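You operate a simulated robot arm through the tools that you are given. There is no shell and no other tool. Be economical: measure what you need, move in short steps, check, and stop when the job is done.

You run a simulated two-armed robot. Do the job below in one go: nothing can be reset, and whatever is moved stays where it is left.

JOB
Wipe up the spill on the steel bench top with the green towel and put it back.

It is judged by the outcome, as a careful person would: the job done as asked, and still so three seconds after it is handed in. It fails if anything else is knocked over, pushed out of place, dropped, spilled or broken. Flat cloth is picked up by pressing the open fingertips on it (5 to 10 N) and closing them slowly along it; thin cloth reads only 2 to 8 mm in the jaws.

ROBOT AND FRAMES
Two 7-joint arms with two-finger parallel grippers on one trunk, on a base that drives. Base frame: it is fixed to the floor where the robot stands at the start and does not move with it; the origin is under the middle of the robot, x ahead of it, y to its left, z up. Readings come in mm, rad, newtons and seconds.
The left shoulder is at the start at [70, 163, 1195], the right one opposite. Payload 3.43 kg a hand.
The TCP of each hand is the grasp point between the finger pads, 34 mm short of the fingertips. In the tool frame z runs along the fingers and y along their closing line. Largest opening 128 mm; finger width 24, thickness 12; the body of the gripper, 48 by 130 mm, starts 96 mm behind the TCP.
Orientation is told as [roll, pitch, yaw] about the base's x, y, z axes, in that order, counted from this pose: with the fingers straight down and closing along the base's y, the tool's x points along the base's -x, its y along +y and its z along -z.

CONTROLS
- The arms move only by the tool play_rows. It takes "left_series", "right_series" or both (then of equal length, played together; a hand with none holds still); each is a list of rows, each a list of 7 numbers: the shift along the base's x, y, z in mm, then the turn, a rotation vector about the base's x, y, z in rad, then the gripper command, from -1 (fully open) to 1 (shut), values between in proportion. In form: [[x, y, z, ax, ay, az, jaw], ...]. A call has 1 to 20 rows; each row shifts and turns the commanded pose from where the row before left it. A row lasts 0.2 s, in which the tool goes at most 50 mm and 0.15 rad; a call with a longer step from one row to the next is refused whole, and so is a gripper value outside its range. Where a pose cannot be reached the arm comes as near as it can. A force on the tool above 40 N (or 10 N above the force at the start of the call, whichever is more), or a blocked arm, ends the call early, and 0.2 s more pass. The fingers move at their own pace (about 153 mm/s each) and stop on an object; they squeeze with about 39 N. The grip force told is the motor's: it shows also when the fingers shut on nothing. Time passes only in rows, and 0.2 s behind the last, so rows that do not move let the fingers close. The reply holds the time, the measured pose of the TCP, the force on the tool along the base axes, the opening and the grip force, in the units named above and with some noise, and new pictures: "pictures" is both (left out), scene, wrist or none (wrist: the cameras of the hands that moved).
- Cameras (640 x 400 px; columns grow to the right, rows downward): "scene" is now at [134.5, -26.7, 1423]; the picture's right is [-0.31, -0.95, 0.00], its down [-0.54, 0.18, -0.82] and it looks along [0.78, -0.26, -0.57] (base axes); focal length 258 px, centre (320, 200). "left" rides on the left gripper at [76, 11, -160] in its tool frame; the picture's right is [-0.15, 0.99, 0.00], its down [-0.88, -0.13, -0.46] and it looks along [-0.45, -0.07, 0.89] (tool axes); focal length 234 px, centre (320, 200). "right" rides on the right gripper at [76, -11, -160] in its tool frame; the picture's right is [0.15, 0.99, 0.00], its down [-0.88, 0.13, -0.46] and it looks along [-0.45, 0.07, 0.89] (tool axes); focal length 234 px, centre (320, 200). There is no depth. A picture from a camera that has moved, and an enlarged one, comes with that camera's place and axes in the base frame and with its lens.
- lift_body(by): slides the trunk up (or, below 0, down) by that many mm; the arms and the scene camera ride with it, the base frame stays. It gives what a move gives, with no picture.
- base_move(legs): drives the robot by 1 to 6 legs, each [ahead, left, turn to the left] in mm, mm and rad, along the robot's own axes; the way and the turn of a leg run together, so that a leg with both is an arc; at most 1500 mm and 3.142 rad a leg. The arms and the cameras ride along, it lands a little off, and it stops where it bumps. It gives what a move gives, and a new picture of the scene camera.
- pan_tilt(pan, tilt): turns the head with the scene camera to pan (to the left, within 1.501 rad either way) and tilt (down, from -0.506 to 1.204), counted from straight ahead of the robot. It gives what a move gives, and a new picture of the scene camera.
- zoom(camera, box): a new picture of the part [left, top, right, bottom] of that camera's present view, enlarged. No time passes.
- close_job(): hands the job in; it is judged then, once.

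Go step by step. Nothing tells you exact positions but the pictures and the camera data: compare them with the known pose of the tool, close in by small moves and look again before you grip or let go. The budget is 120 turns and 170 pictures, counting those below and the enlarged ones. Unless the task says otherwise, let go and move clear before handing in, and close with one line.

The tools are called by a JSON object that holds its "method" and its "body". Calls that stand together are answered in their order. play_rows: Moves the arms, as the interface text tells. Its arguments: {"type":"object","properties":{"left_series":{"type":"array"},"right_series":{"type":"array"},"pictures":{"type":"string","enum":["both","scene","wrist","none"]}},"required":[]} The other tools are called the same way: lift_body (by) slides the trunk up or down; base_move (legs) drives the base; pan_tilt (pan, tilt) turns the head that bears the scene camera; zoom (camera, box) takes an enlarged picture of a part of a camera's view; close_job () hands the job in.

At the start:

```text
clock: 0.0
left_ee_pos: [645.9, -20.6, 1105.2]
left_orientation: [-0.002, 0.001, -0.002]
left_contact_force: [-0.2, 0.5, 0.0]
left_finger_gap: 127.8
left_gripper_force: 0.1
right_ee_pos: [514.9, -506.0, 1175.6]
right_orientation: [-0.001, -0.001, -0.001]
right_contact_force: [0.4, -0.1, 0.2]
right_finger_gap: 128.2
right_gripper_force: 0.0
trunk travel left (down, up): [-675.0, 265.0]
robot x, y, heading: [2.7, -2.9, 0.003]
head pan, tilt: [-0.318, 0.604]
```

scene: 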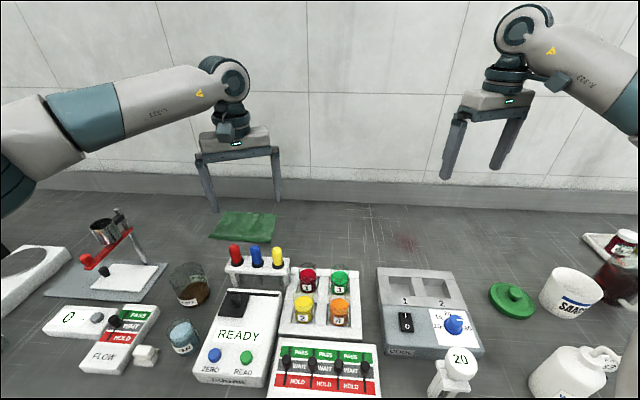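
right: 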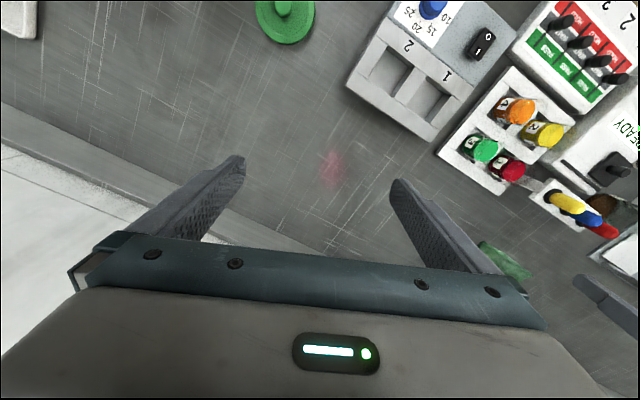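
left: 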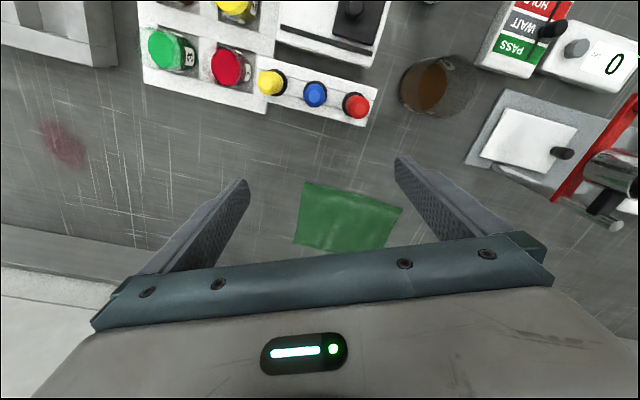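

The spill triangulates to about [605, -466] and the towel to about [822, 8], with the bench top somewhere near z 860. I'll look closer at both.

{"method": "zoom", "body": {"camera": "left", "box": [260, 150, 440, 262]}}

{"method": "zoom", "body": {"camera": "scene", "box": [180, 180, 500, 380]}}

{"method": "zoom", "body": {"camera": "right", "box": [240, 100, 420, 212]}}

```text
3.56 times, centred on (350, 206) of left
camera zoom: at [570.7, -9.8, 1264.1], right [0.15, 0.99, 0.0], down [0.88, -0.13, 0.46], along [0.45, -0.07, -0.89], focal length 833 px, centre (213, 179)
```

zoom: 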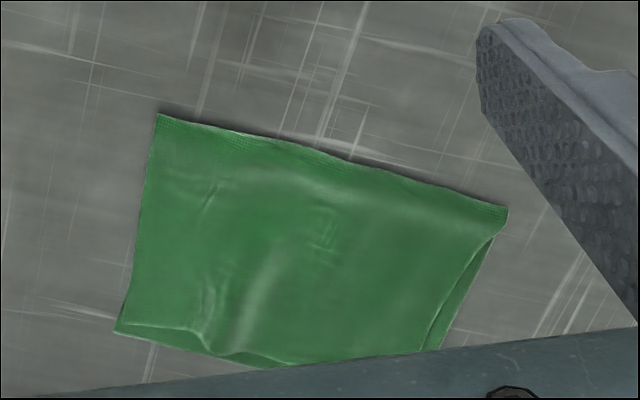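

```text
2.00 times, centred on (340, 280) of scene
camera zoom: at [134.5, -26.7, 1423.0], right [-0.31, -0.95, 0.0], down [-0.54, 0.18, -0.82], along [0.78, -0.26, -0.57], focal length 515 px, centre (280, 40)
```

zoom: 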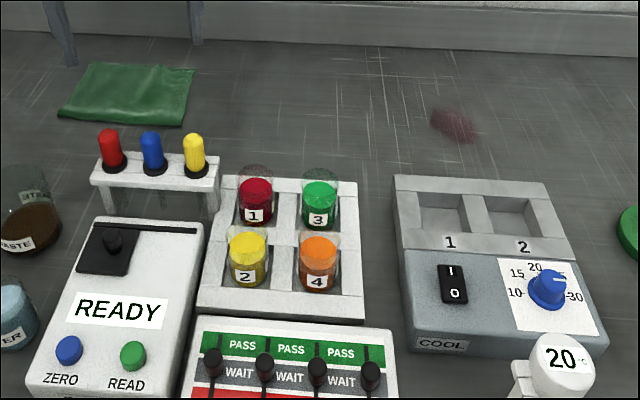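

```text
3.56 times, centred on (330, 156) of right
camera zoom: at [437.4, -517.2, 1334.3], right [-0.15, 0.99, 0.0], down [0.88, 0.13, 0.46], along [0.45, 0.07, -0.89], focal length 833 px, centre (284, 356)
```

zoom: 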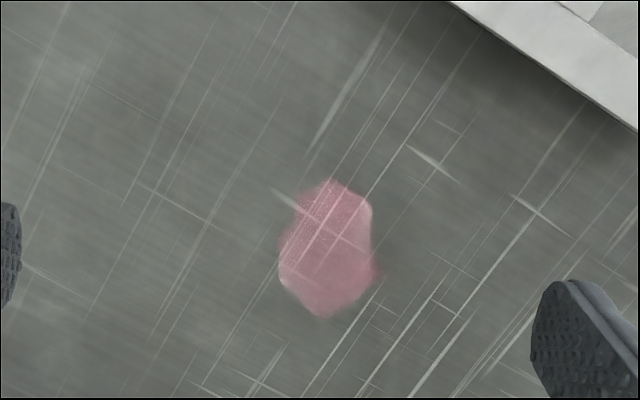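

The bench surface looks clear around the towel (about 200 x 140 mm, turned about 25°, centred near [829, 2]). The right hand can reach both towel and spill, so I'll move the left hand aside and bring the right one above the towel.

{"method": "play_rows", "body": {"left_series": [[-10, 42, 10, 0, 0, 0, -1], [-10, 42, 10, 0, 0, 0, -1], [-10, 42, 10, 0, 0, 0, -1], [-10, 42, 10, 0, 0, 0, -1], [-10, 42, 10, 0, 0, 0, -1], [-10, 42, 10, 0, 0, 0, -1], [-10, 42, 10, 0, 0, 0, -1], [-10, 42, 10, 0, 0, 0, -1], [0, 0, 0, 0, 0, 0, -1], [0, 0, 0, 0, 0, 0, -1], [0, 0, 0, 0, 0, 0, -1], [0, 0, 0, 0, 0, 0, -1], [0, 0, 0, 0, 0, 0, -1], [0, 0, 0, 0, 0, 0, -1], [0, 0, 0, 0, 0, 0, -1], [0, 0, 0, 0, 0, 0, -1]], "right_series": [[17.8, 32.5, -8, 0, 0, -0.027, -1], [17.8, 32.5, -8, 0, 0, -0.027, -1], [17.8, 32.5, -8, 0, 0, -0.027, -1], [17.8, 32.5, -8, 0, 0, -0.027, -1], [17.8, 32.5, -8, 0, 0, -0.027, -1], [17.8, 32.5, -8, 0, 0, -0.027, -1], [17.8, 32.5, -8, 0, 0, -0.027, -1], [17.8, 32.5, -8, 0, 0, -0.027, -1], [17.8, 32.5, -8, 0, 0, -0.027, -1], [17.8, 32.5, -8, 0, 0, -0.027, -1], [17.8, 32.5, -8, 0, 0, -0.027, -1], [17.8, 32.5, -8, 0, 0, -0.027, -1], [17.8, 32.5, -8, 0, 0, -0.027, -1], [17.8, 32.5, -8, 0, 0, -0.027, -1], [17.8, 32.5, -8, 0, 0, -0.027, -1], [17.8, 32.5, -8, 0, 0, -0.027, -1]]}}

```text
clock: 3.4
left_ee_pos: [564.9, 320.5, 1183.8]
left_orientation: [-0.003, 0.0, 0.001]
left_contact_force: [0.3, 0.1, -0.6]
left_finger_gap: 128.1
left_gripper_force: 0.1
right_ee_pos: [789.3, 15.1, 1046.4]
right_orientation: [-0.002, -0.003, -0.429]
right_contact_force: [-0.5, 0.9, 0.1]
right_finger_gap: 128.2
right_gripper_force: 0.0
right hand out of reach, approached as far as the arm can: row 16
trunk travel left (down, up): [-675.0, 265.0]
robot x, y, heading: [1.7, -2.1, 0.002]
head pan, tilt: [-0.318, 0.604]
camera scene: at [133.6, -21.6, 1423.2], right [-0.31, -0.95, 0.0], down [-0.54, 0.17, -0.82], along [0.78, -0.26, -0.57], focal length 258 px, centre (320, 200)
camera right: at [715.0, 37.1, 1204.8], right [0.28, 0.96, 0.0], down [0.85, -0.25, 0.46], along [0.44, -0.13, -0.89], focal length 234 px, centre (320, 200)
camera left: at [491.2, 332.1, 1343.0], right [0.15, 0.99, 0.0], down [0.88, -0.13, 0.46], along [0.45, -0.07, -0.89], focal length 234 px, centre (320, 200)
```

scene: 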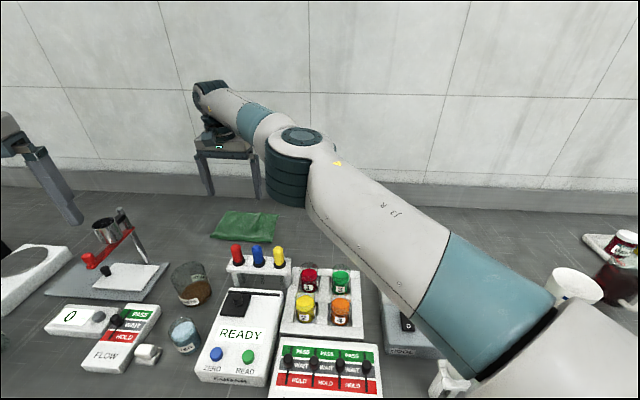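
right: 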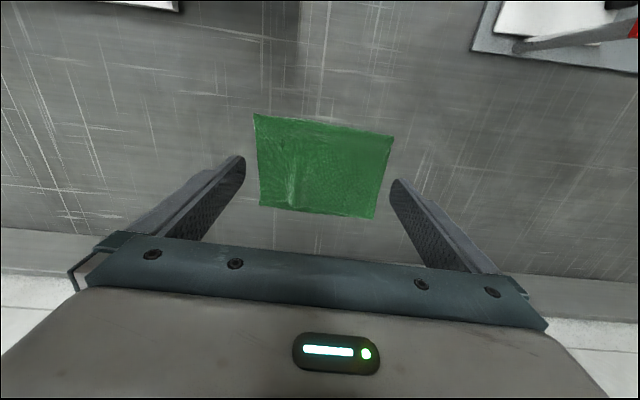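
left: 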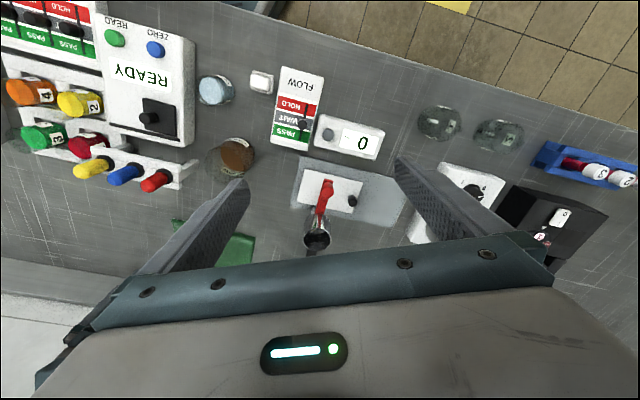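

The reach limit bites here, so I'll lower the trunk a little to bring the shoulders closer to the bench.

{"method": "lift_body", "body": {"by": -80}}

{"method": "play_rows", "body": {"right_series": [[10, -2, 0, 0, 0, 0, -0.3], [10, -2, 0, 0, 0, 0, -0.3], [10, -2, 0, 0, 0, 0, -0.3]]}}

```text
clock: 4.6
left_ee_pos: [567.6, 315.3, 1105.2]
left_orientation: [0.0, 0.0, 0.001]
left_contact_force: [0.1, -0.3, 0.5]
left_finger_gap: 127.9
left_gripper_force: 0.0
right_ee_pos: [790.8, 10.8, 965.5]
right_orientation: [-0.001, 0.0, -0.434]
right_contact_force: [-0.4, -0.5, -0.5]
right_finger_gap: 128.0
right_gripper_force: 0.1
trunk travel left (down, up): [-595.0, 345.0]
robot x, y, heading: [-0.5, -2.9, -0.002]
head pan, tilt: [-0.318, 0.604]
```

```text
clock: 5.4
left_ee_pos: [567.8, 316.0, 1104.9]
left_orientation: [-0.001, 0.0, 0.002]
left_contact_force: [-0.6, 0.5, -0.4]
left_finger_gap: 127.8
left_gripper_force: 0.1
right_ee_pos: [790.8, 10.5, 965.9]
right_orientation: [0.0, 0.0, -0.433]
right_contact_force: [-0.7, 0.5, -0.3]
right_finger_gap: 83.2
right_gripper_force: 0.1
right hand out of reach, approached as far as the arm can: row 1, 2, 3
trunk travel left (down, up): [-595.0, 345.0]
robot x, y, heading: [1.3, 1.0, 0.004]
head pan, tilt: [-0.318, 0.604]
camera scene: at [134.7, -26.3, 1343.0], right [-0.31, -0.95, 0.0], down [-0.54, 0.18, -0.82], along [0.78, -0.26, -0.57], focal length 258 px, centre (320, 200)
camera right: at [716.4, 31.8, 1124.2], right [0.28, 0.96, 0.0], down [0.85, -0.25, 0.46], along [0.44, -0.13, -0.89], focal length 234 px, centre (320, 200)
```

scene: 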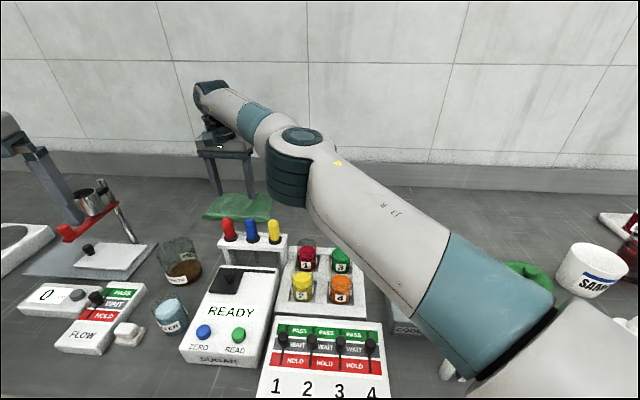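
right: 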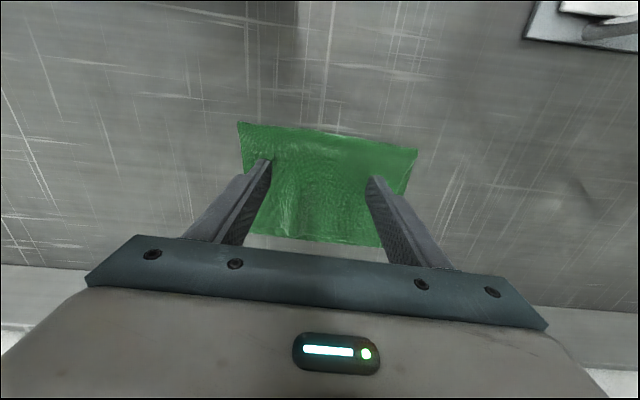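

The hand can't reach further from here, and the bench edge runs obliquely (along about [0.4, 0.92]). I'll raise the trunk, then drive parallel to the edge, which brings both towel and spill comfortably into the right hand's range.

{"method": "lift_body", "body": {"by": 120}}

{"method": "base_move", "body": {"legs": [[75, 185, 0]]}}

```text
clock: 6.9
left_ee_pos: [566.6, 316.1, 1224.9]
left_orientation: [0.001, -0.002, 0.0]
left_contact_force: [0.0, 0.2, -0.5]
left_finger_gap: 128.0
left_gripper_force: 0.0
right_ee_pos: [790.4, 10.6, 1084.2]
right_orientation: [-0.001, 0.001, -0.434]
right_contact_force: [0.1, 0.2, -0.1]
right_finger_gap: 83.4
right_gripper_force: 0.1
trunk travel left (down, up): [-715.0, 225.0]
robot x, y, heading: [-0.2, 0.2, -0.002]
head pan, tilt: [-0.318, 0.604]
```

```text
clock: 8.4
left_ee_pos: [638.4, 504.8, 1225.0]
left_orientation: [0.0, 0.001, 0.007]
left_contact_force: [-0.1, 0.5, 0.5]
left_finger_gap: 128.1
left_gripper_force: 0.0
right_ee_pos: [865.6, 199.2, 1084.5]
right_orientation: [-0.003, -0.001, -0.427]
right_contact_force: [-0.6, 0.8, -0.3]
right_finger_gap: 83.3
right_gripper_force: 0.0
trunk travel left (down, up): [-715.0, 225.0]
robot x, y, heading: [74.3, 181.4, 0.011]
head pan, tilt: [-0.318, 0.604]
camera scene: at [209.1, 158.5, 1463.0], right [-0.31, -0.95, 0.0], down [-0.54, 0.17, -0.82], along [0.78, -0.25, -0.57], focal length 258 px, centre (320, 200)
```

scene: 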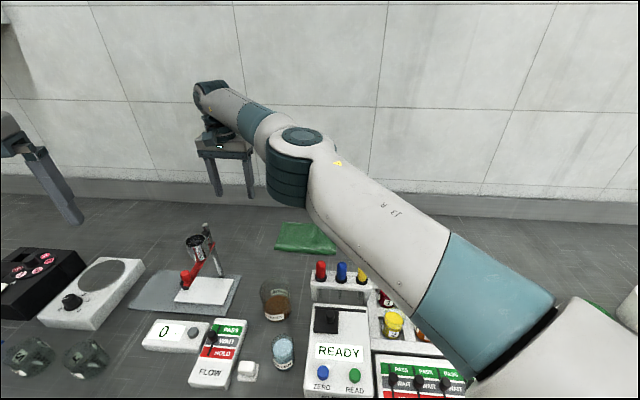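

Now the right hand goes back over the towel centre with a moderate opening.

{"method": "play_rows", "body": {"right_series": [[-6, -24, -10, 0, 0, 0, 0.05], [-6, -24, -10, 0, 0, 0, 0.05], [-6, -24, -10, 0, 0, 0, 0.05], [-6, -24, -10, 0, 0, 0, 0.05], [-6, -24, -10, 0, 0, 0, 0.05], [-6, -24, -10, 0, 0, 0, 0.05], [-6, -24, -10, 0, 0, 0, 0.05], [-6, -24, -10, 0, 0, 0, 0.05], [0, 0, 0, 0, 0, 0, 0.05]]}}

```text
clock: 10.4
left_ee_pos: [639.2, 504.1, 1224.6]
left_orientation: [0.0, 0.001, 0.008]
left_contact_force: [0.0, 0.0, -0.5]
left_finger_gap: 127.8
left_gripper_force: 0.0
right_ee_pos: [816.4, 6.3, 1003.9]
right_orientation: [-0.001, -0.002, -0.426]
right_contact_force: [0.4, -0.3, 0.2]
right_finger_gap: 60.7
right_gripper_force: 0.0
trunk travel left (down, up): [-715.0, 225.0]
robot x, y, heading: [72.5, 185.1, 0.009]
head pan, tilt: [-0.318, 0.604]
camera scene: at [208.7, 158.6, 1463.0], right [-0.31, -0.95, 0.0], down [-0.54, 0.17, -0.82], along [0.78, -0.25, -0.57], focal length 258 px, centre (320, 200)
camera right: at [742.1, 28.1, 1162.2], right [0.28, 0.96, 0.0], down [0.86, -0.24, 0.46], along [0.44, -0.13, -0.89], focal length 234 px, centre (320, 200)
```

scene: 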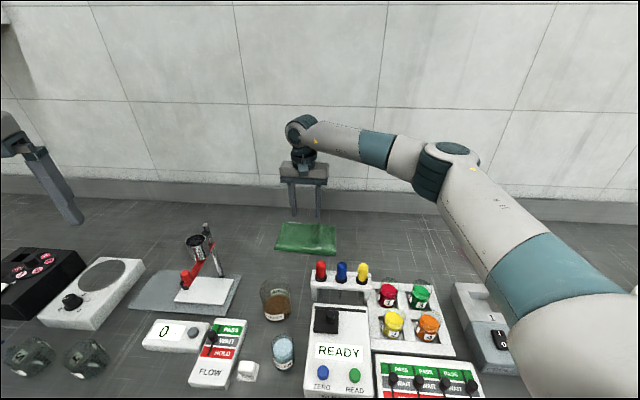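
right: 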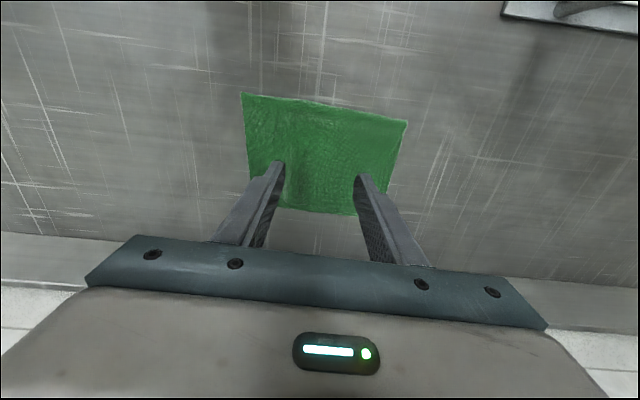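

Hand is centred over the towel. I descend to just above the higher estimate of the surface.

{"method": "play_rows", "body": {"right_series": [[1, 0, -20, 0, 0, 0, 0.05], [1, 0, -20, 0, 0, 0, 0.05], [1, 0, -20, 0, 0, 0, 0.05], [1, 0, -20, 0, 0, 0, 0.05], [1, 0, -15, 0, 0, 0, 0.05]]}}

```text
clock: 11.7
left_ee_pos: [639.1, 503.0, 1224.6]
left_orientation: [0.0, -0.001, 0.006]
left_contact_force: [-0.4, -0.1, -0.6]
left_finger_gap: 128.1
left_gripper_force: 0.1
right_ee_pos: [821.7, 5.1, 910.3]
right_orientation: [0.001, -0.001, -0.426]
right_contact_force: [0.1, 0.9, 0.4]
right_finger_gap: 60.6
right_gripper_force: 0.0
trunk travel left (down, up): [-715.0, 225.0]
robot x, y, heading: [74.8, 183.5, 0.008]
head pan, tilt: [-0.318, 0.604]
camera scene: at [208.8, 157.9, 1463.0], right [-0.31, -0.95, 0.0], down [-0.54, 0.17, -0.82], along [0.78, -0.25, -0.57], focal length 258 px, centre (320, 200)
camera right: at [747.9, 26.8, 1068.1], right [0.28, 0.96, 0.0], down [0.86, -0.25, 0.46], along [0.44, -0.13, -0.89], focal length 234 px, centre (320, 200)
```

scene: 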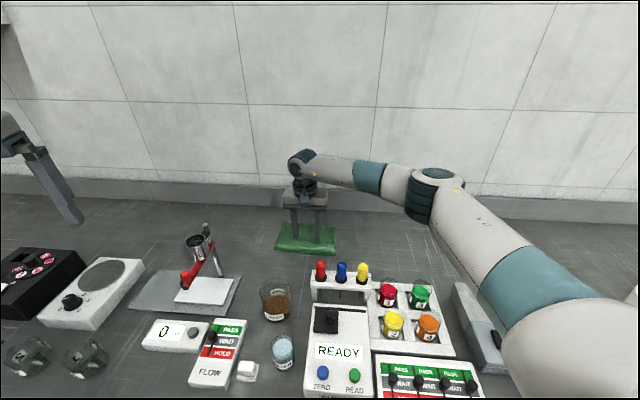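
right: 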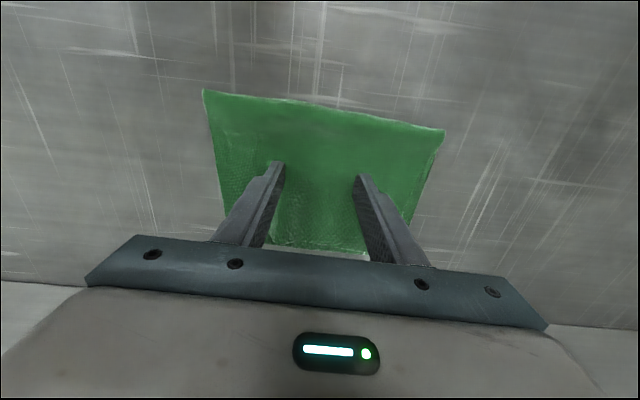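

Still in free air; I feel for the surface in small steps.

{"method": "play_rows", "body": {"right_series": [[0, 0, -3, 0, 0, 0, 0.05], [0, 0, -3, 0, 0, 0, 0.05], [0, 0, -3, 0, 0, 0, 0.05], [0, 0, 0, 0, 0, 0, 0.05]], "pictures": "none"}}

{"method": "play_rows", "body": {"right_series": [[0, 0, -2, 0, 0, 0, 0.05], [0, 0, -2, 0, 0, 0, 0.05], [0, 0, 0, 0, 0, 0, 0.05]], "pictures": "none"}}

```text
clock: 12.7
left_ee_pos: [638.6, 503.1, 1224.2]
left_orientation: [0.0, -0.001, 0.007]
left_contact_force: [-0.5, -0.5, 1.1]
left_finger_gap: 127.9
left_gripper_force: 0.2
right_ee_pos: [821.1, 6.8, 901.8]
right_orientation: [-0.001, 0.001, -0.427]
right_contact_force: [0.2, 0.4, 0.4]
right_finger_gap: 60.8
right_gripper_force: 0.0
trunk travel left (down, up): [-715.0, 225.0]
robot x, y, heading: [73.4, 184.7, 0.003]
head pan, tilt: [-0.318, 0.604]
```

```text
clock: 13.4
left_ee_pos: [638.8, 502.5, 1225.4]
left_orientation: [0.002, -0.001, 0.006]
left_contact_force: [1.0, -0.2, -0.3]
left_finger_gap: 127.9
left_gripper_force: 0.1
right_ee_pos: [822.2, 6.1, 898.3]
right_orientation: [0.001, 0.001, -0.426]
right_contact_force: [0.6, -0.6, 0.4]
right_finger_gap: 60.5
right_gripper_force: 0.0
trunk travel left (down, up): [-715.0, 225.0]
robot x, y, heading: [76.8, 181.2, 0.005]
head pan, tilt: [-0.318, 0.604]
```

{"method": "play_rows", "body": {"right_series": [[0, 0, -2, 0, 0, 0, 0.05], [0, 0, -2, 0, 0, 0, 0.05], [0, 0, 0, 0, 0, 0, 0.05]], "pictures": "none"}}

{"method": "play_rows", "body": {"right_series": [[0, 0, -2, 0, 0, 0, 0.05], [0, 0, -2, 0, 0, 0, 0.05], [0, 0, 0, 0, 0, 0, 0.05]], "pictures": "wrist"}}

```text
clock: 14.2
left_ee_pos: [637.1, 503.9, 1227.2]
left_orientation: [0.0, -0.002, 0.006]
left_contact_force: [0.0, -0.1, -0.3]
left_finger_gap: 127.9
left_gripper_force: 0.0
right_ee_pos: [822.2, 6.3, 895.1]
right_orientation: [0.002, -0.001, -0.426]
right_contact_force: [1.3, -0.1, 13.1]
right_finger_gap: 60.6
right_gripper_force: 0.1
trunk travel left (down, up): [-715.0, 225.0]
robot x, y, heading: [70.8, 182.7, 0.006]
head pan, tilt: [-0.318, 0.604]
```

```text
clock: 15.1
left_ee_pos: [636.4, 502.8, 1227.0]
left_orientation: [-0.002, -0.004, 0.005]
left_contact_force: [-0.5, 0.0, -0.4]
left_finger_gap: 127.9
left_gripper_force: 0.1
right_ee_pos: [820.6, 7.6, 895.0]
right_orientation: [0.005, -0.007, -0.427]
right_contact_force: [6.1, -3.2, 38.5]
right_finger_gap: 60.6
right_gripper_force: 0.1
trunk travel left (down, up): [-715.0, 225.0]
robot x, y, heading: [74.2, 184.4, 0.004]
head pan, tilt: [-0.318, 0.604]
camera right: at [744.6, 28.5, 1053.8], right [0.28, 0.96, 0.0], down [0.85, -0.25, 0.46], along [0.44, -0.13, -0.89], focal length 234 px, centre (320, 200)
```

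right: 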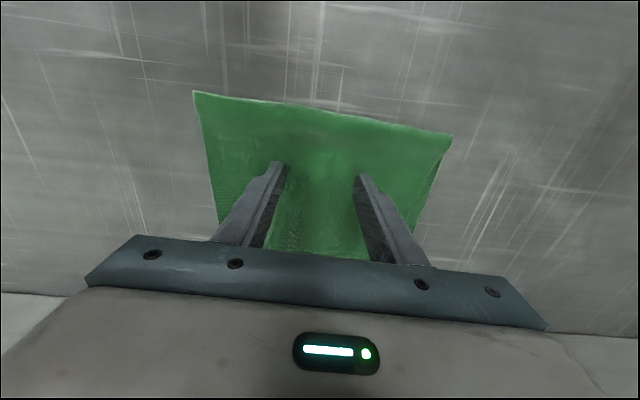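

Contact at TCP z ≈ 895 (bench top about 861), now pressing too hard. I ease off to about 8 N and close slowly.

{"method": "play_rows", "body": {"right_series": [[0, 0, 0, 0, 0, 0, 0.05], [0, 0, 2.5, 0, 0, 0, 0.05], [0, 0, 2.2, 0, 0, 0, 0.05], [0, 0, 0, 0, 0, 0, 0.05]], "pictures": "none"}}

```text
clock: 16.1
left_ee_pos: [637.0, 503.5, 1225.8]
left_orientation: [0.0, -0.002, 0.007]
left_contact_force: [-0.5, 0.6, -0.7]
left_finger_gap: 128.1
left_gripper_force: 0.1
right_ee_pos: [820.1, 6.8, 896.3]
right_orientation: [0.0, 0.0, -0.426]
right_contact_force: [3.8, 1.1, 20.9]
right_finger_gap: 60.9
right_gripper_force: 0.1
trunk travel left (down, up): [-715.0, 225.0]
robot x, y, heading: [76.5, 185.8, 0.009]
head pan, tilt: [-0.318, 0.604]
```

{"method": "play_rows", "body": {"right_series": [[0, 0, 1.8, 0, 0, 0, 0.05], [0, 0, 0, 0, 0, 0, 0.05]], "pictures": "none"}}

```text
clock: 16.6
left_ee_pos: [638.2, 504.2, 1225.5]
left_orientation: [0.0, 0.0, 0.007]
left_contact_force: [-0.4, 0.8, 0.1]
left_finger_gap: 128.0
left_gripper_force: 0.0
right_ee_pos: [820.2, 6.0, 896.1]
right_orientation: [-0.004, 0.002, -0.427]
right_contact_force: [-1.0, 0.9, 6.9]
right_finger_gap: 61.0
right_gripper_force: 0.1
trunk travel left (down, up): [-715.0, 225.0]
robot x, y, heading: [73.6, 180.5, 0.003]
head pan, tilt: [-0.318, 0.604]
```

Pressing at about 7 N; closing slowly.

{"method": "play_rows", "body": {"right_series": [[0, 0, 0, 0, 0, 0, 0.12], [0, 0, 0, 0, 0, 0, 0.2], [0, 0, 0, 0, 0, 0, 0.28], [0, 0, 0, 0, 0, 0, 0.36], [0, 0, 0, 0, 0, 0, 0.44], [0, 0, 0, 0, 0, 0, 0.52], [0, 0, 0, 0, 0, 0, 0.6], [0, 0, 0, 0, 0, 0, 0.68], [0, 0, 0, 0, 0, 0, 0.76], [0, 0, 0, 0, 0, 0, 0.84], [0, 0, 0, 0, 0, 0, 0.92], [0, 0, 0, 0, 0, 0, 1], [0, 0, 0, 0, 0, 0, 1], [0, 0, 0, 0, 0, 0, 1]], "pictures": "wrist"}}

```text
clock: 19.6
left_ee_pos: [638.6, 503.4, 1225.5]
left_orientation: [-0.001, 0.001, 0.006]
left_contact_force: [1.2, -0.6, 0.2]
left_finger_gap: 127.9
left_gripper_force: 0.0
right_ee_pos: [822.5, 6.5, 897.0]
right_orientation: [-0.002, 0.001, -0.427]
right_contact_force: [0.6, -0.2, 2.3]
right_finger_gap: 3.9
right_gripper_force: 38.8
trunk travel left (down, up): [-715.0, 225.0]
robot x, y, heading: [74.6, 184.8, 0.006]
head pan, tilt: [-0.318, 0.604]
camera right: at [747.0, 27.6, 1055.6], right [0.28, 0.96, 0.0], down [0.86, -0.25, 0.46], along [0.44, -0.13, -0.89], focal length 234 px, centre (320, 200)
```

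right: 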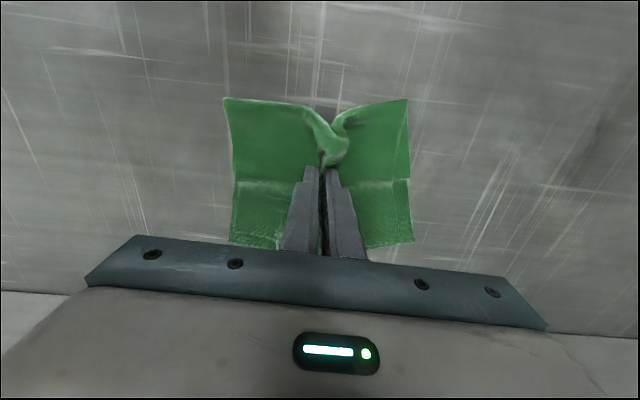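

The towel is gripped (3.9 mm). Lifting to check it hangs clear.

{"method": "play_rows", "body": {"right_series": [[0, 0, 10, 0, 0, 0, 1], [0, 0, 20, 0, 0, 0, 1], [0, 0, 30, 0, 0, 0, 1], [0, 0, 30, 0, 0, 0, 1], [0, 0, 30, 0, 0, 0, 1], [0, 0, 20, 0, 0, 0, 1]]}}

```text
clock: 21.1
left_ee_pos: [637.5, 503.2, 1225.7]
left_orientation: [0.0, -0.001, 0.006]
left_contact_force: [-0.2, 0.0, 0.5]
left_finger_gap: 128.1
left_gripper_force: 0.0
right_ee_pos: [821.6, 7.1, 1038.1]
right_orientation: [-0.002, -0.001, -0.426]
right_contact_force: [-0.6, 0.1, 0.6]
right_finger_gap: 4.0
right_gripper_force: 38.3
trunk travel left (down, up): [-715.0, 225.0]
robot x, y, heading: [72.2, 181.9, 0.008]
head pan, tilt: [-0.318, 0.604]
camera scene: at [208.4, 158.0, 1463.0], right [-0.31, -0.95, 0.0], down [-0.54, 0.17, -0.82], along [0.78, -0.25, -0.57], focal length 258 px, centre (320, 200)
camera right: at [747.6, 27.7, 1196.2], right [0.28, 0.96, 0.0], down [0.86, -0.25, 0.46], along [0.44, -0.13, -0.89], focal length 234 px, centre (320, 200)
```

scene: 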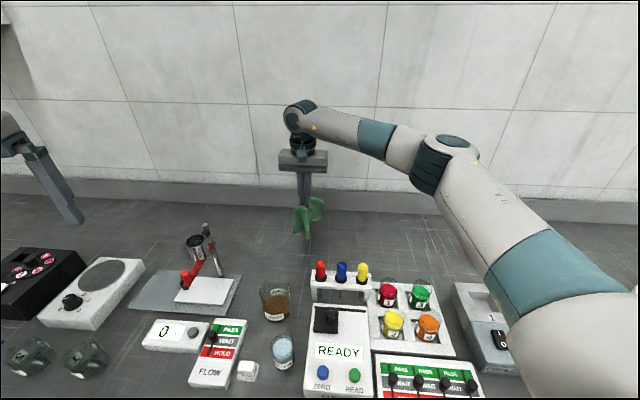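
right: 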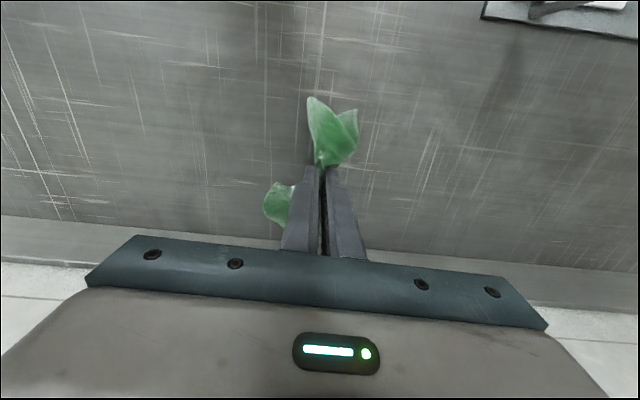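

Towel secured. Carrying it over the clear rear strip to above the spill.

{"method": "play_rows", "body": {"right_series": [[-13, -29.5, 0, 0, 0, 0, 1], [-13, -29.5, 0, 0, 0, 0, 1], [-13, -29.5, 0, 0, 0, 0, 1], [-13, -29.5, 0, 0, 0, 0, 1], [-13, -29.5, 0, 0, 0, 0, 1], [-13, -29.5, 0, 0, 0, 0, 1], [-13, -29.5, 0, 0, 0, 0, 1], [-13, -29.5, 0, 0, 0, 0, 1], [-13, -29.5, 0, 0, 0, 0, 1], [-13, -29.5, 0, 0, 0, 0, 1], [-13, -29.5, 0, 0, 0, 0, 1], [-13, -29.5, 0, 0, 0, 0, 1], [-13, -29.5, 0, 0, 0, 0, 1], [-13, -29.5, 0, 0, 0, 0, 1], [0, 0, 0, 0, 0, 0, 1]]}}

```text
clock: 24.2
left_ee_pos: [638.7, 503.7, 1224.5]
left_orientation: [-0.001, -0.001, 0.006]
left_contact_force: [0.0, 0.5, 0.2]
left_finger_gap: 127.8
left_gripper_force: 0.0
right_ee_pos: [639.6, -405.3, 1036.6]
right_orientation: [-0.002, 0.001, -0.427]
right_contact_force: [-0.6, 0.4, 0.9]
right_finger_gap: 3.8
right_gripper_force: 38.7
trunk travel left (down, up): [-715.0, 225.0]
robot x, y, heading: [73.5, 184.8, 0.009]
head pan, tilt: [-0.318, 0.604]
camera scene: at [209.1, 158.3, 1463.0], right [-0.31, -0.95, 0.0], down [-0.54, 0.17, -0.82], along [0.78, -0.25, -0.57], focal length 258 px, centre (320, 200)
camera right: at [564.7, -383.5, 1194.6], right [0.28, 0.96, 0.0], down [0.86, -0.24, 0.45], along [0.44, -0.13, -0.89], focal length 234 px, centre (320, 200)
```

scene: 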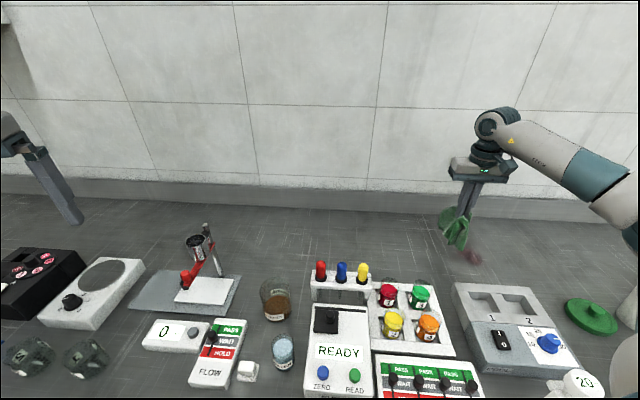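
right: 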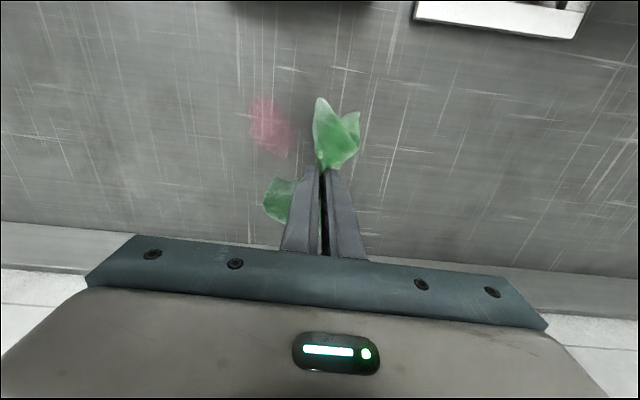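

The spill spans about x 560–648, y −496…−440, centred [602, −468]. I move above the centre and lower onto it.

{"method": "play_rows", "body": {"right_series": [[-13, -21, -20, 0, 0, 0, 1], [-13, -21, -25, 0, 0, 0, 1], [-12, -21, -25, 0, 0, 0, 1], [0, 0, -25, 0, 0, 0, 1], [0, 0, -20, 0, 0, 0, 1], [0, 0, -10, 0, 0, 0, 1], [0, 0, -5, 0, 0, 0, 1], [0, 0, 0, 0, 0, 0, 1]]}}

```text
clock: 26.1
left_ee_pos: [638.0, 504.1, 1224.7]
left_orientation: [0.0, 0.001, 0.007]
left_contact_force: [-0.5, -0.5, 0.3]
left_finger_gap: 128.2
left_gripper_force: 0.1
right_ee_pos: [602.3, -469.0, 906.0]
right_orientation: [-0.001, 0.0, -0.426]
right_contact_force: [-0.6, -0.4, 0.5]
right_finger_gap: 4.0
right_gripper_force: 38.4
trunk travel left (down, up): [-715.0, 225.0]
robot x, y, heading: [71.8, 184.6, 0.008]
head pan, tilt: [-0.318, 0.604]
camera scene: at [208.2, 157.9, 1463.1], right [-0.31, -0.95, 0.0], down [-0.54, 0.17, -0.82], along [0.78, -0.25, -0.57], focal length 258 px, centre (320, 200)
camera right: at [526.7, -447.9, 1065.1], right [0.28, 0.96, 0.0], down [0.86, -0.25, 0.46], along [0.44, -0.13, -0.89], focal length 234 px, centre (320, 200)
```

scene: 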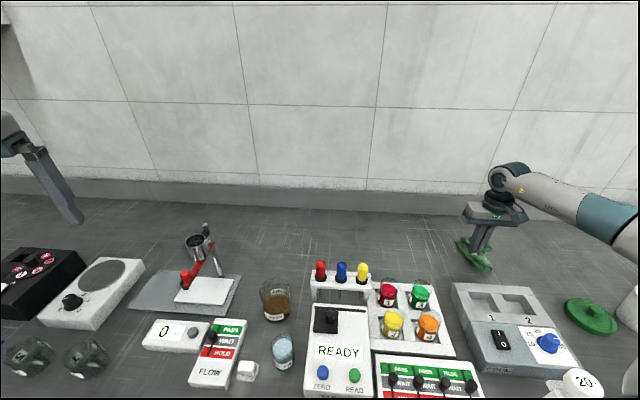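
right: 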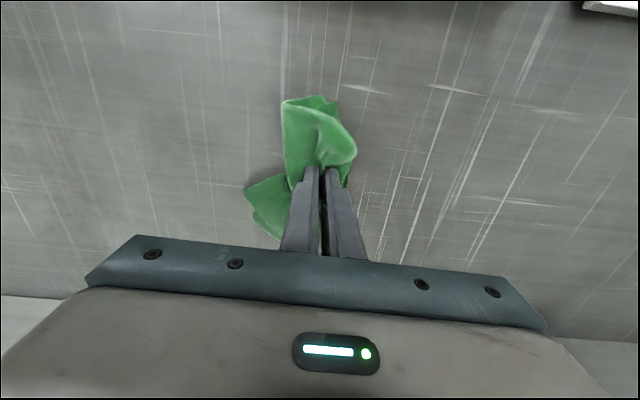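

{"method": "play_rows", "body": {"right_series": [[0, 0, -3, 0, 0, 0, 1], [0, 0, -3, 0, 0, 0, 1], [0, 0, -3, 0, 0, 0, 1], [0, 0, 0, 0, 0, 0, 1]], "pictures": "none"}}

```text
clock: 27.1
left_ee_pos: [636.7, 503.4, 1225.8]
left_orientation: [-0.001, 0.0, 0.007]
left_contact_force: [-1.0, 0.3, 0.3]
left_finger_gap: 128.1
left_gripper_force: 0.1
right_ee_pos: [602.0, -469.4, 899.6]
right_orientation: [0.001, -0.001, -0.427]
right_contact_force: [1.4, -2.6, 9.8]
right_finger_gap: 4.2
right_gripper_force: 38.6
trunk travel left (down, up): [-715.0, 225.0]
robot x, y, heading: [72.8, 183.1, 0.008]
head pan, tilt: [-0.318, 0.604]
```

Firm contact at about 10 N. Now wiping strokes over the whole spill area.

{"method": "play_rows", "body": {"right_series": [[15, 0, 0, 0, 0, 0, 1], [15, 0, 0, 0, 0, 0, 1], [15, 0, 0, 0, 0, 0, 1], [0, -13, 0, 0, 0, 0, 1], [0, -13, 0, 0, 0, 0, 1], [-15, 0, 0, 0, 0, 0, 1], [-15, 0, 0, 0, 0, 0, 1], [-15, 0, 0, 0, 0, 0, 1], [-15, 0, 0, 0, 0, 0, 1], [-15, 0, 0, 0, 0, 0, 1], [-15, 0, 0, 0, 0, 0, 1], [0, 13, 0, 0, 0, 0, 1], [0, 13, 0, 0, 0, 0, 1], [15, 0, 0, 0, 0, 0, 1], [15, 0, 0, 0, 0, 0, 1], [15, 0, 0, 0, 0, 0, 1], [15, 0, 0, 0, 0, 0, 1], [15, 0, 0, 0, 0, 0, 1], [15, 0, 0, 0, 0, 0, 1], [0, 13, 0, 0, 0, 0, 1]]}}

{"method": "play_rows", "body": {"right_series": [[0, 13, 0, 0, 0, 0, 1], [-15, 0, 0, 0, 0, 0, 1], [-15, 0, 0, 0, 0, 0, 1], [-15, 0, 0, 0, 0, 0, 1], [-15, 0, 0, 0, 0, 0, 1], [-15, 0, 0, 0, 0, 0, 1], [-15, 0, 0, 0, 0, 0, 1], [5, -18, 0, 0, 0, 0, 1], [5, -18, 0, 0, 0, 0, 1], [5, -18, 0, 0, 0, 0, 1], [10, 18, 0, 0, 0, 0, 1], [10, 18, 0, 0, 0, 0, 1], [10, 18, 0, 0, 0, 0, 1], [10, -18, 0, 0, 0, 0, 1], [10, -18, 0, 0, 0, 0, 1], [10, -18, 0, 0, 0, 0, 1], [5, 18, 0, 0, 0, 0, 1], [5, 18, 0, 0, 0, 0, 1], [5, 18, 0, 0, 0, 0, 1]]}}

```text
clock: 31.2
left_ee_pos: [635.7, 504.5, 1225.4]
left_orientation: [-0.001, -0.002, 0.006]
left_contact_force: [0.5, 0.8, 0.1]
left_finger_gap: 128.2
left_gripper_force: 0.2
right_ee_pos: [645.6, -455.5, 899.6]
right_orientation: [0.001, -0.001, -0.426]
right_contact_force: [2.0, -3.0, 10.3]
right_finger_gap: 3.9
right_gripper_force: 38.7
trunk travel left (down, up): [-715.0, 225.0]
robot x, y, heading: [75.0, 184.0, 0.006]
head pan, tilt: [-0.318, 0.604]
camera scene: at [206.8, 159.0, 1463.2], right [-0.31, -0.95, 0.0], down [-0.54, 0.17, -0.82], along [0.78, -0.25, -0.57], focal length 258 px, centre (320, 200)
camera right: at [570.5, -434.4, 1057.7], right [0.28, 0.96, 0.0], down [0.85, -0.24, 0.46], along [0.44, -0.13, -0.89], focal length 234 px, centre (320, 200)
```

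scene: 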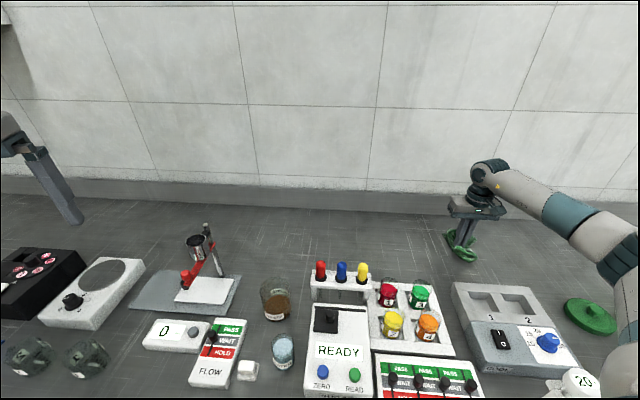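
right: 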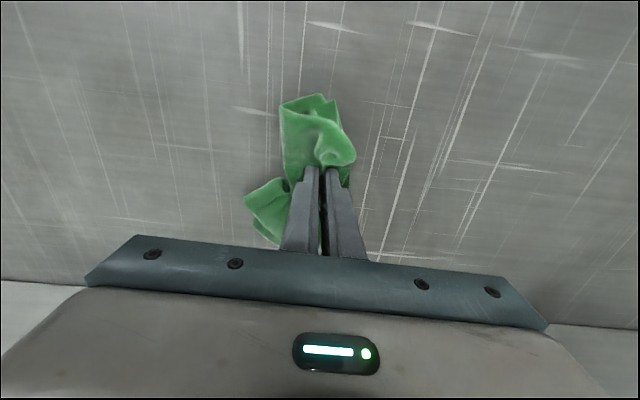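

```text
clock: 35.2
left_ee_pos: [637.2, 504.1, 1224.9]
left_orientation: [-0.001, -0.001, 0.008]
left_contact_force: [-0.1, 0.1, 0.6]
left_finger_gap: 127.9
left_gripper_force: 0.1
right_ee_pos: [645.4, -440.9, 899.3]
right_orientation: [0.001, 0.0, -0.427]
right_contact_force: [-0.8, -5.7, 17.7]
right_finger_gap: 3.9
right_gripper_force: 38.1
trunk travel left (down, up): [-715.0, 225.0]
robot x, y, heading: [74.5, 182.0, 0.006]
head pan, tilt: [-0.318, 0.604]
camera scene: at [206.6, 159.4, 1463.3], right [-0.31, -0.95, 0.0], down [-0.54, 0.17, -0.82], along [0.78, -0.25, -0.57], focal length 258 px, centre (320, 200)
camera right: at [570.8, -420.6, 1057.4], right [0.28, 0.96, 0.0], down [0.85, -0.25, 0.46], along [0.44, -0.13, -0.89], focal length 234 px, centre (320, 200)
```

scene: 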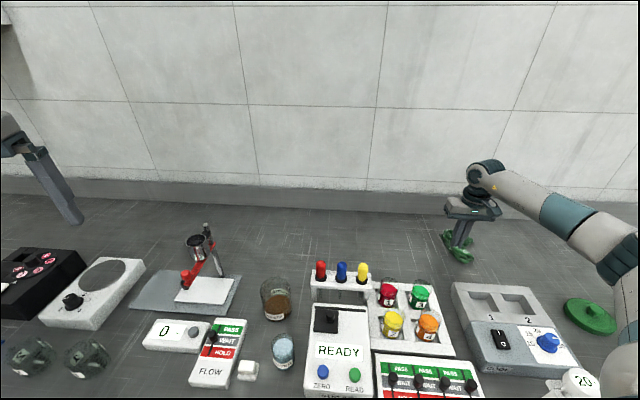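
right: 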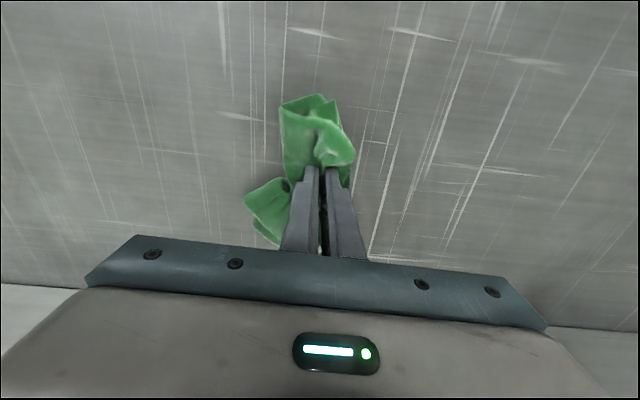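

Looks clean; I lift the towel and back off to inspect the whole area.

{"method": "play_rows", "body": {"right_series": [[0, 0, 15, 0, 0, 0, 1], [0, 0, 30, 0, 0, 0, 1], [10, 25, 40, 0, 0, 0, 1], [10, 30, 40, 0, 0, 0, 1], [10, 30, 15, 0, 0, 0, 1], [0, 0, 0, 0, 0, 0, 1]], "pictures": "wrist"}}

{"method": "zoom", "body": {"camera": "scene", "box": [380, 180, 580, 305]}}

```text
refused: row 4 steps farther than a row can; nothing moved
```

```text
3.20 times, centred on (480, 242) of scene
camera zoom: at [206.6, 159.4, 1463.3], right [-0.31, -0.95, 0.0], down [-0.54, 0.17, -0.82], along [0.78, -0.25, -0.57], focal length 824 px, centre (-192, 64)
```

zoom: 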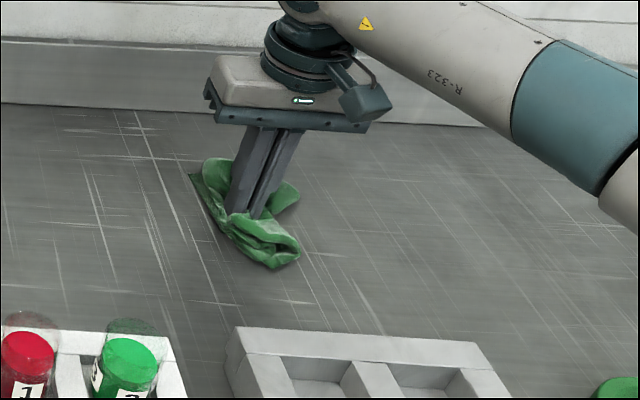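

{"method": "play_rows", "body": {"right_series": [[0, 0, 15, 0, 0, 0, 1], [0, 0, 30, 0, 0, 0, 1], [10, 20, 35, 0, 0, 0, 1], [10, 25, 35, 0, 0, 0, 1], [10, 30, 20, 0, 0, 0, 1], [10, 35, 0, 0, 0, 0, 1], [0, 0, 0, 0, 0, 0, 1]], "pictures": "wrist"}}

{"method": "zoom", "body": {"camera": "scene", "box": [380, 180, 580, 305]}}

```text
clock: 36.9
left_ee_pos: [637.9, 503.2, 1225.0]
left_orientation: [-0.001, 0.0, 0.008]
left_contact_force: [-0.3, 0.3, -0.4]
left_finger_gap: 128.0
left_gripper_force: 0.1
right_ee_pos: [687.6, -331.8, 1032.7]
right_orientation: [0.0, 0.0, -0.425]
right_contact_force: [0.1, -0.4, -0.5]
right_finger_gap: 3.6
right_gripper_force: 38.4
trunk travel left (down, up): [-715.0, 225.0]
robot x, y, heading: [73.0, 179.7, 0.004]
head pan, tilt: [-0.318, 0.604]
camera right: at [612.1, -311.9, 1191.6], right [0.28, 0.96, 0.0], down [0.86, -0.25, 0.46], along [0.44, -0.13, -0.89], focal length 234 px, centre (320, 200)
```

right: 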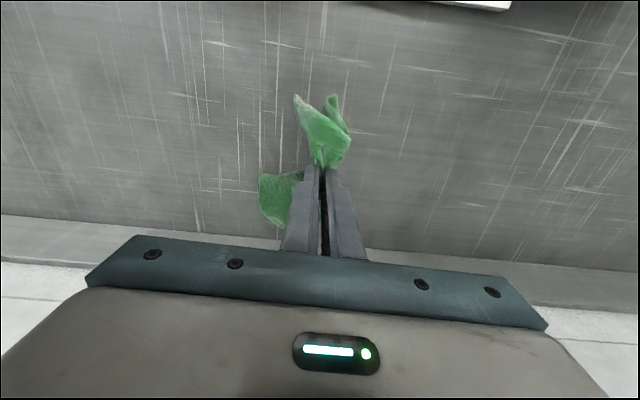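

```text
3.20 times, centred on (480, 242) of scene
camera zoom: at [207.9, 157.3, 1463.1], right [-0.31, -0.95, 0.0], down [-0.54, 0.17, -0.82], along [0.78, -0.25, -0.57], focal length 824 px, centre (-192, 64)
```

zoom: 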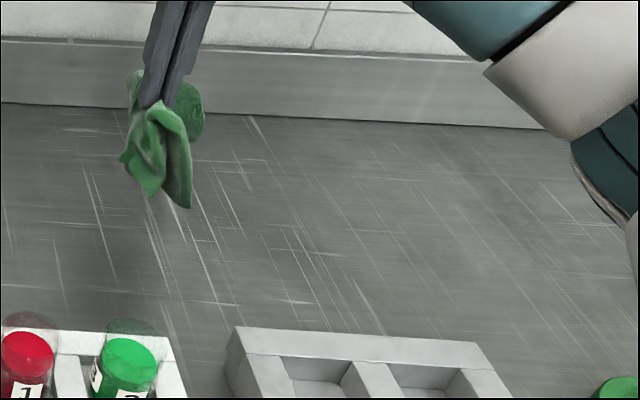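

The bench is clean where the spill was. Returning the towel to its original place.

{"method": "play_rows", "body": {"right_series": [[11.2, 28.2, 0, 0, 0, 0, 1], [11.2, 28.2, 0, 0, 0, 0, 1], [11.2, 28.2, 0, 0, 0, 0, 1], [11.2, 28.2, 0, 0, 0, 0, 1], [11.2, 28.2, 0, 0, 0, 0, 1], [11.2, 28.2, 0, 0, 0, 0, 1], [11.2, 28.2, 0, 0, 0, 0, 1], [11.2, 28.2, 0, 0, 0, 0, 1], [11.2, 28.2, 0, 0, 0, 0, 1], [11.2, 28.2, 0, 0, 0, 0, 1], [11.2, 28.2, 0, 0, 0, 0, 1], [11.2, 28.2, 0, 0, 0, 0, 1], [0, 0, 0, 0, 0, 0, 1]], "pictures": "none"}}

{"method": "play_rows", "body": {"right_series": [[0, 0, -25, 0, 0, 0, 1], [0, 0, -25, 0, 0, 0, 1], [0, 0, -20, 0, 0, 0, 1], [0, 0, -20, 0, 0, 0, 1], [0, 0, -15, 0, 0, 0, 1], [0, 0, -10, 0, 0, 0, 1], [0, 0, -10, 0, 0, 0, 1], [0, 0, -5, 0, 0, 0, 1], [0, 0, -3, 0, 0, 0, 1], [0, 0, 0, 0, 0, 0, 1]]}}

```text
clock: 39.6
left_ee_pos: [638.0, 502.8, 1225.9]
left_orientation: [-0.001, -0.002, 0.007]
left_contact_force: [-0.4, 0.4, -0.2]
left_finger_gap: 128.1
left_gripper_force: 0.0
right_ee_pos: [821.5, 5.6, 1030.3]
right_orientation: [-0.002, 0.0, -0.427]
right_contact_force: [-0.2, -0.2, 0.0]
right_finger_gap: 3.8
right_gripper_force: 38.7
trunk travel left (down, up): [-715.0, 225.0]
robot x, y, heading: [76.1, 185.4, 0.011]
head pan, tilt: [-0.318, 0.604]
```

```text
clock: 41.9
left_ee_pos: [637.5, 504.2, 1225.6]
left_orientation: [0.0, 0.001, 0.008]
left_contact_force: [-0.2, -0.2, 0.8]
left_finger_gap: 127.7
left_gripper_force: 0.1
right_ee_pos: [820.5, 5.5, 901.0]
right_orientation: [0.0, -0.003, -0.425]
right_contact_force: [0.5, -0.3, 8.5]
right_finger_gap: 4.0
right_gripper_force: 38.3
trunk travel left (down, up): [-715.0, 225.0]
robot x, y, heading: [77.4, 183.3, 0.005]
head pan, tilt: [-0.318, 0.604]
camera scene: at [207.5, 158.2, 1463.3], right [-0.31, -0.95, 0.0], down [-0.54, 0.17, -0.82], along [0.78, -0.25, -0.57], focal length 258 px, centre (320, 200)
camera right: at [746.0, 26.9, 1059.5], right [0.28, 0.96, 0.0], down [0.85, -0.25, 0.46], along [0.44, -0.13, -0.89], focal length 234 px, centre (320, 200)
```

scene: 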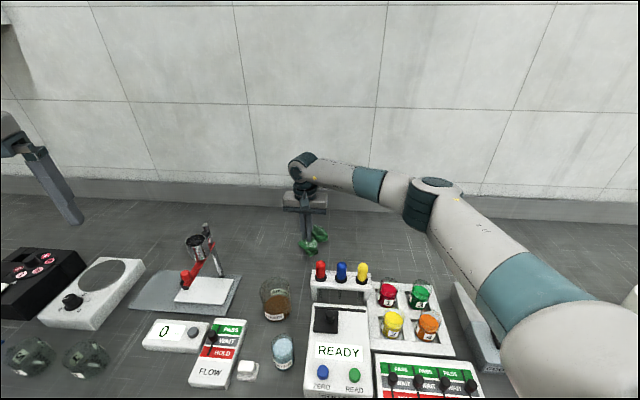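
right: 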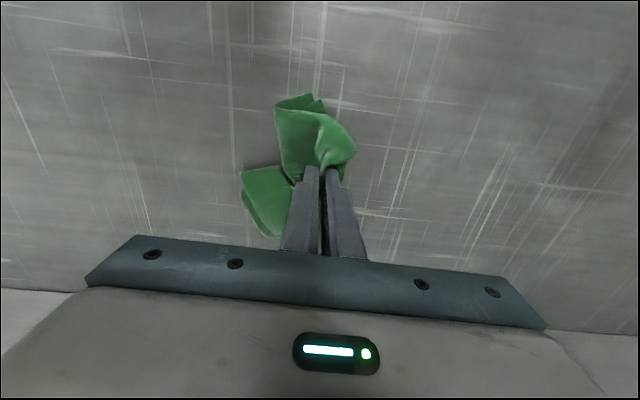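

At the original spot with ~8 N on it. I open slowly so the cloth spreads, then rise.

{"method": "play_rows", "body": {"right_series": [[0, 0, 0, 0, 0, 0, 0.9], [0, 0, 0, 0, 0, 0, 0.8], [0, 0, 0, 0, 0, 0, 0.7], [0, 0, 0, 0, 0, 0, 0.6], [0, 0, 0, 0, 0, 0, 0.5], [0, 0, 0, 0, 0, 0, 0.4], [0, 0, 0, 0, 0, 0, 0.3], [0, 0, 0, 0, 0, 0, 0.2]], "pictures": "wrist"}}

{"method": "play_rows", "body": {"right_series": [[0, 0, 10, 0, 0, 0, 0.2], [0, 0, 20, 0, 0, 0, 0.2], [0, 0, 30, 0, 0, 0, 0.2], [0, 0, 30, 0, 0, 0, 0.2], [0, 0, 0, 0, 0, 0, 0.2]]}}

```text
clock: 43.6
left_ee_pos: [637.8, 502.6, 1224.9]
left_orientation: [-0.002, -0.001, 0.007]
left_contact_force: [-0.6, -0.1, 0.3]
left_finger_gap: 128.0
left_gripper_force: 0.1
right_ee_pos: [820.4, 6.3, 900.1]
right_orientation: [0.001, 0.001, -0.427]
right_contact_force: [-0.4, 2.3, 8.9]
right_finger_gap: 49.8
right_gripper_force: 0.0
trunk travel left (down, up): [-715.0, 225.0]
robot x, y, heading: [74.4, 181.7, 0.009]
head pan, tilt: [-0.318, 0.604]
camera right: at [745.9, 27.0, 1058.8], right [0.28, 0.96, 0.0], down [0.86, -0.25, 0.46], along [0.44, -0.13, -0.89], focal length 234 px, centre (320, 200)
```

right: 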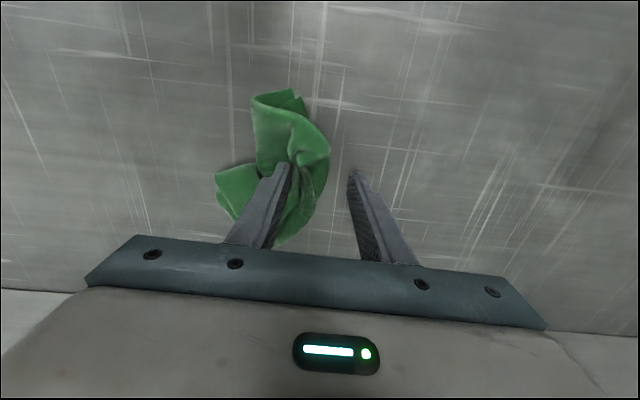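

```text
clock: 44.9
left_ee_pos: [639.8, 503.0, 1226.1]
left_orientation: [-0.001, -0.001, 0.006]
left_contact_force: [0.2, 0.6, -0.6]
left_finger_gap: 128.0
left_gripper_force: 0.1
right_ee_pos: [822.4, 5.3, 988.7]
right_orientation: [-0.001, 0.003, -0.425]
right_contact_force: [0.0, 0.1, 0.6]
right_finger_gap: 51.3
right_gripper_force: 0.1
trunk travel left (down, up): [-715.0, 225.0]
robot x, y, heading: [75.4, 185.7, 0.007]
head pan, tilt: [-0.318, 0.604]
camera scene: at [209.0, 157.8, 1463.0], right [-0.31, -0.95, 0.0], down [-0.54, 0.17, -0.82], along [0.78, -0.25, -0.57], focal length 258 px, centre (320, 200)
camera right: at [746.5, 27.2, 1147.1], right [0.28, 0.96, 0.0], down [0.86, -0.25, 0.45], along [0.44, -0.13, -0.89], focal length 234 px, centre (320, 200)
```

scene: 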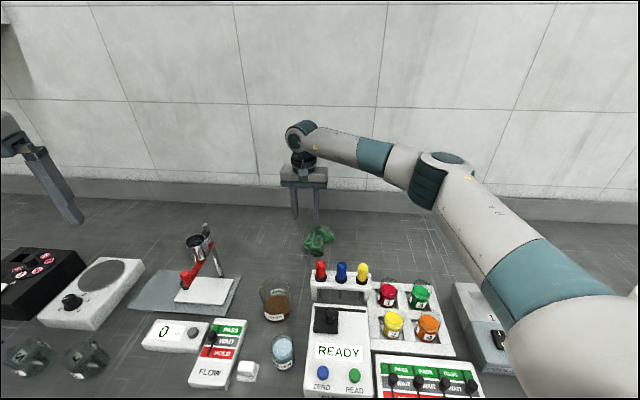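
right: 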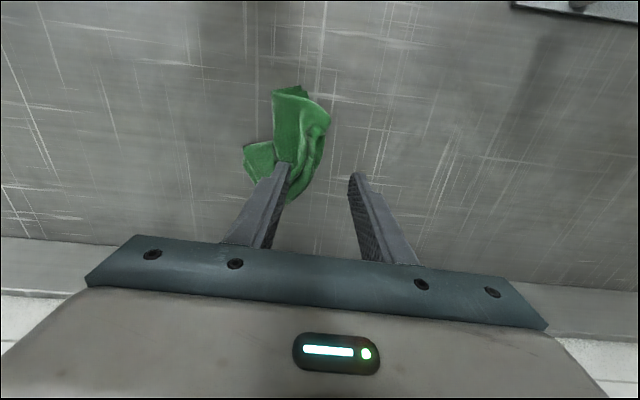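

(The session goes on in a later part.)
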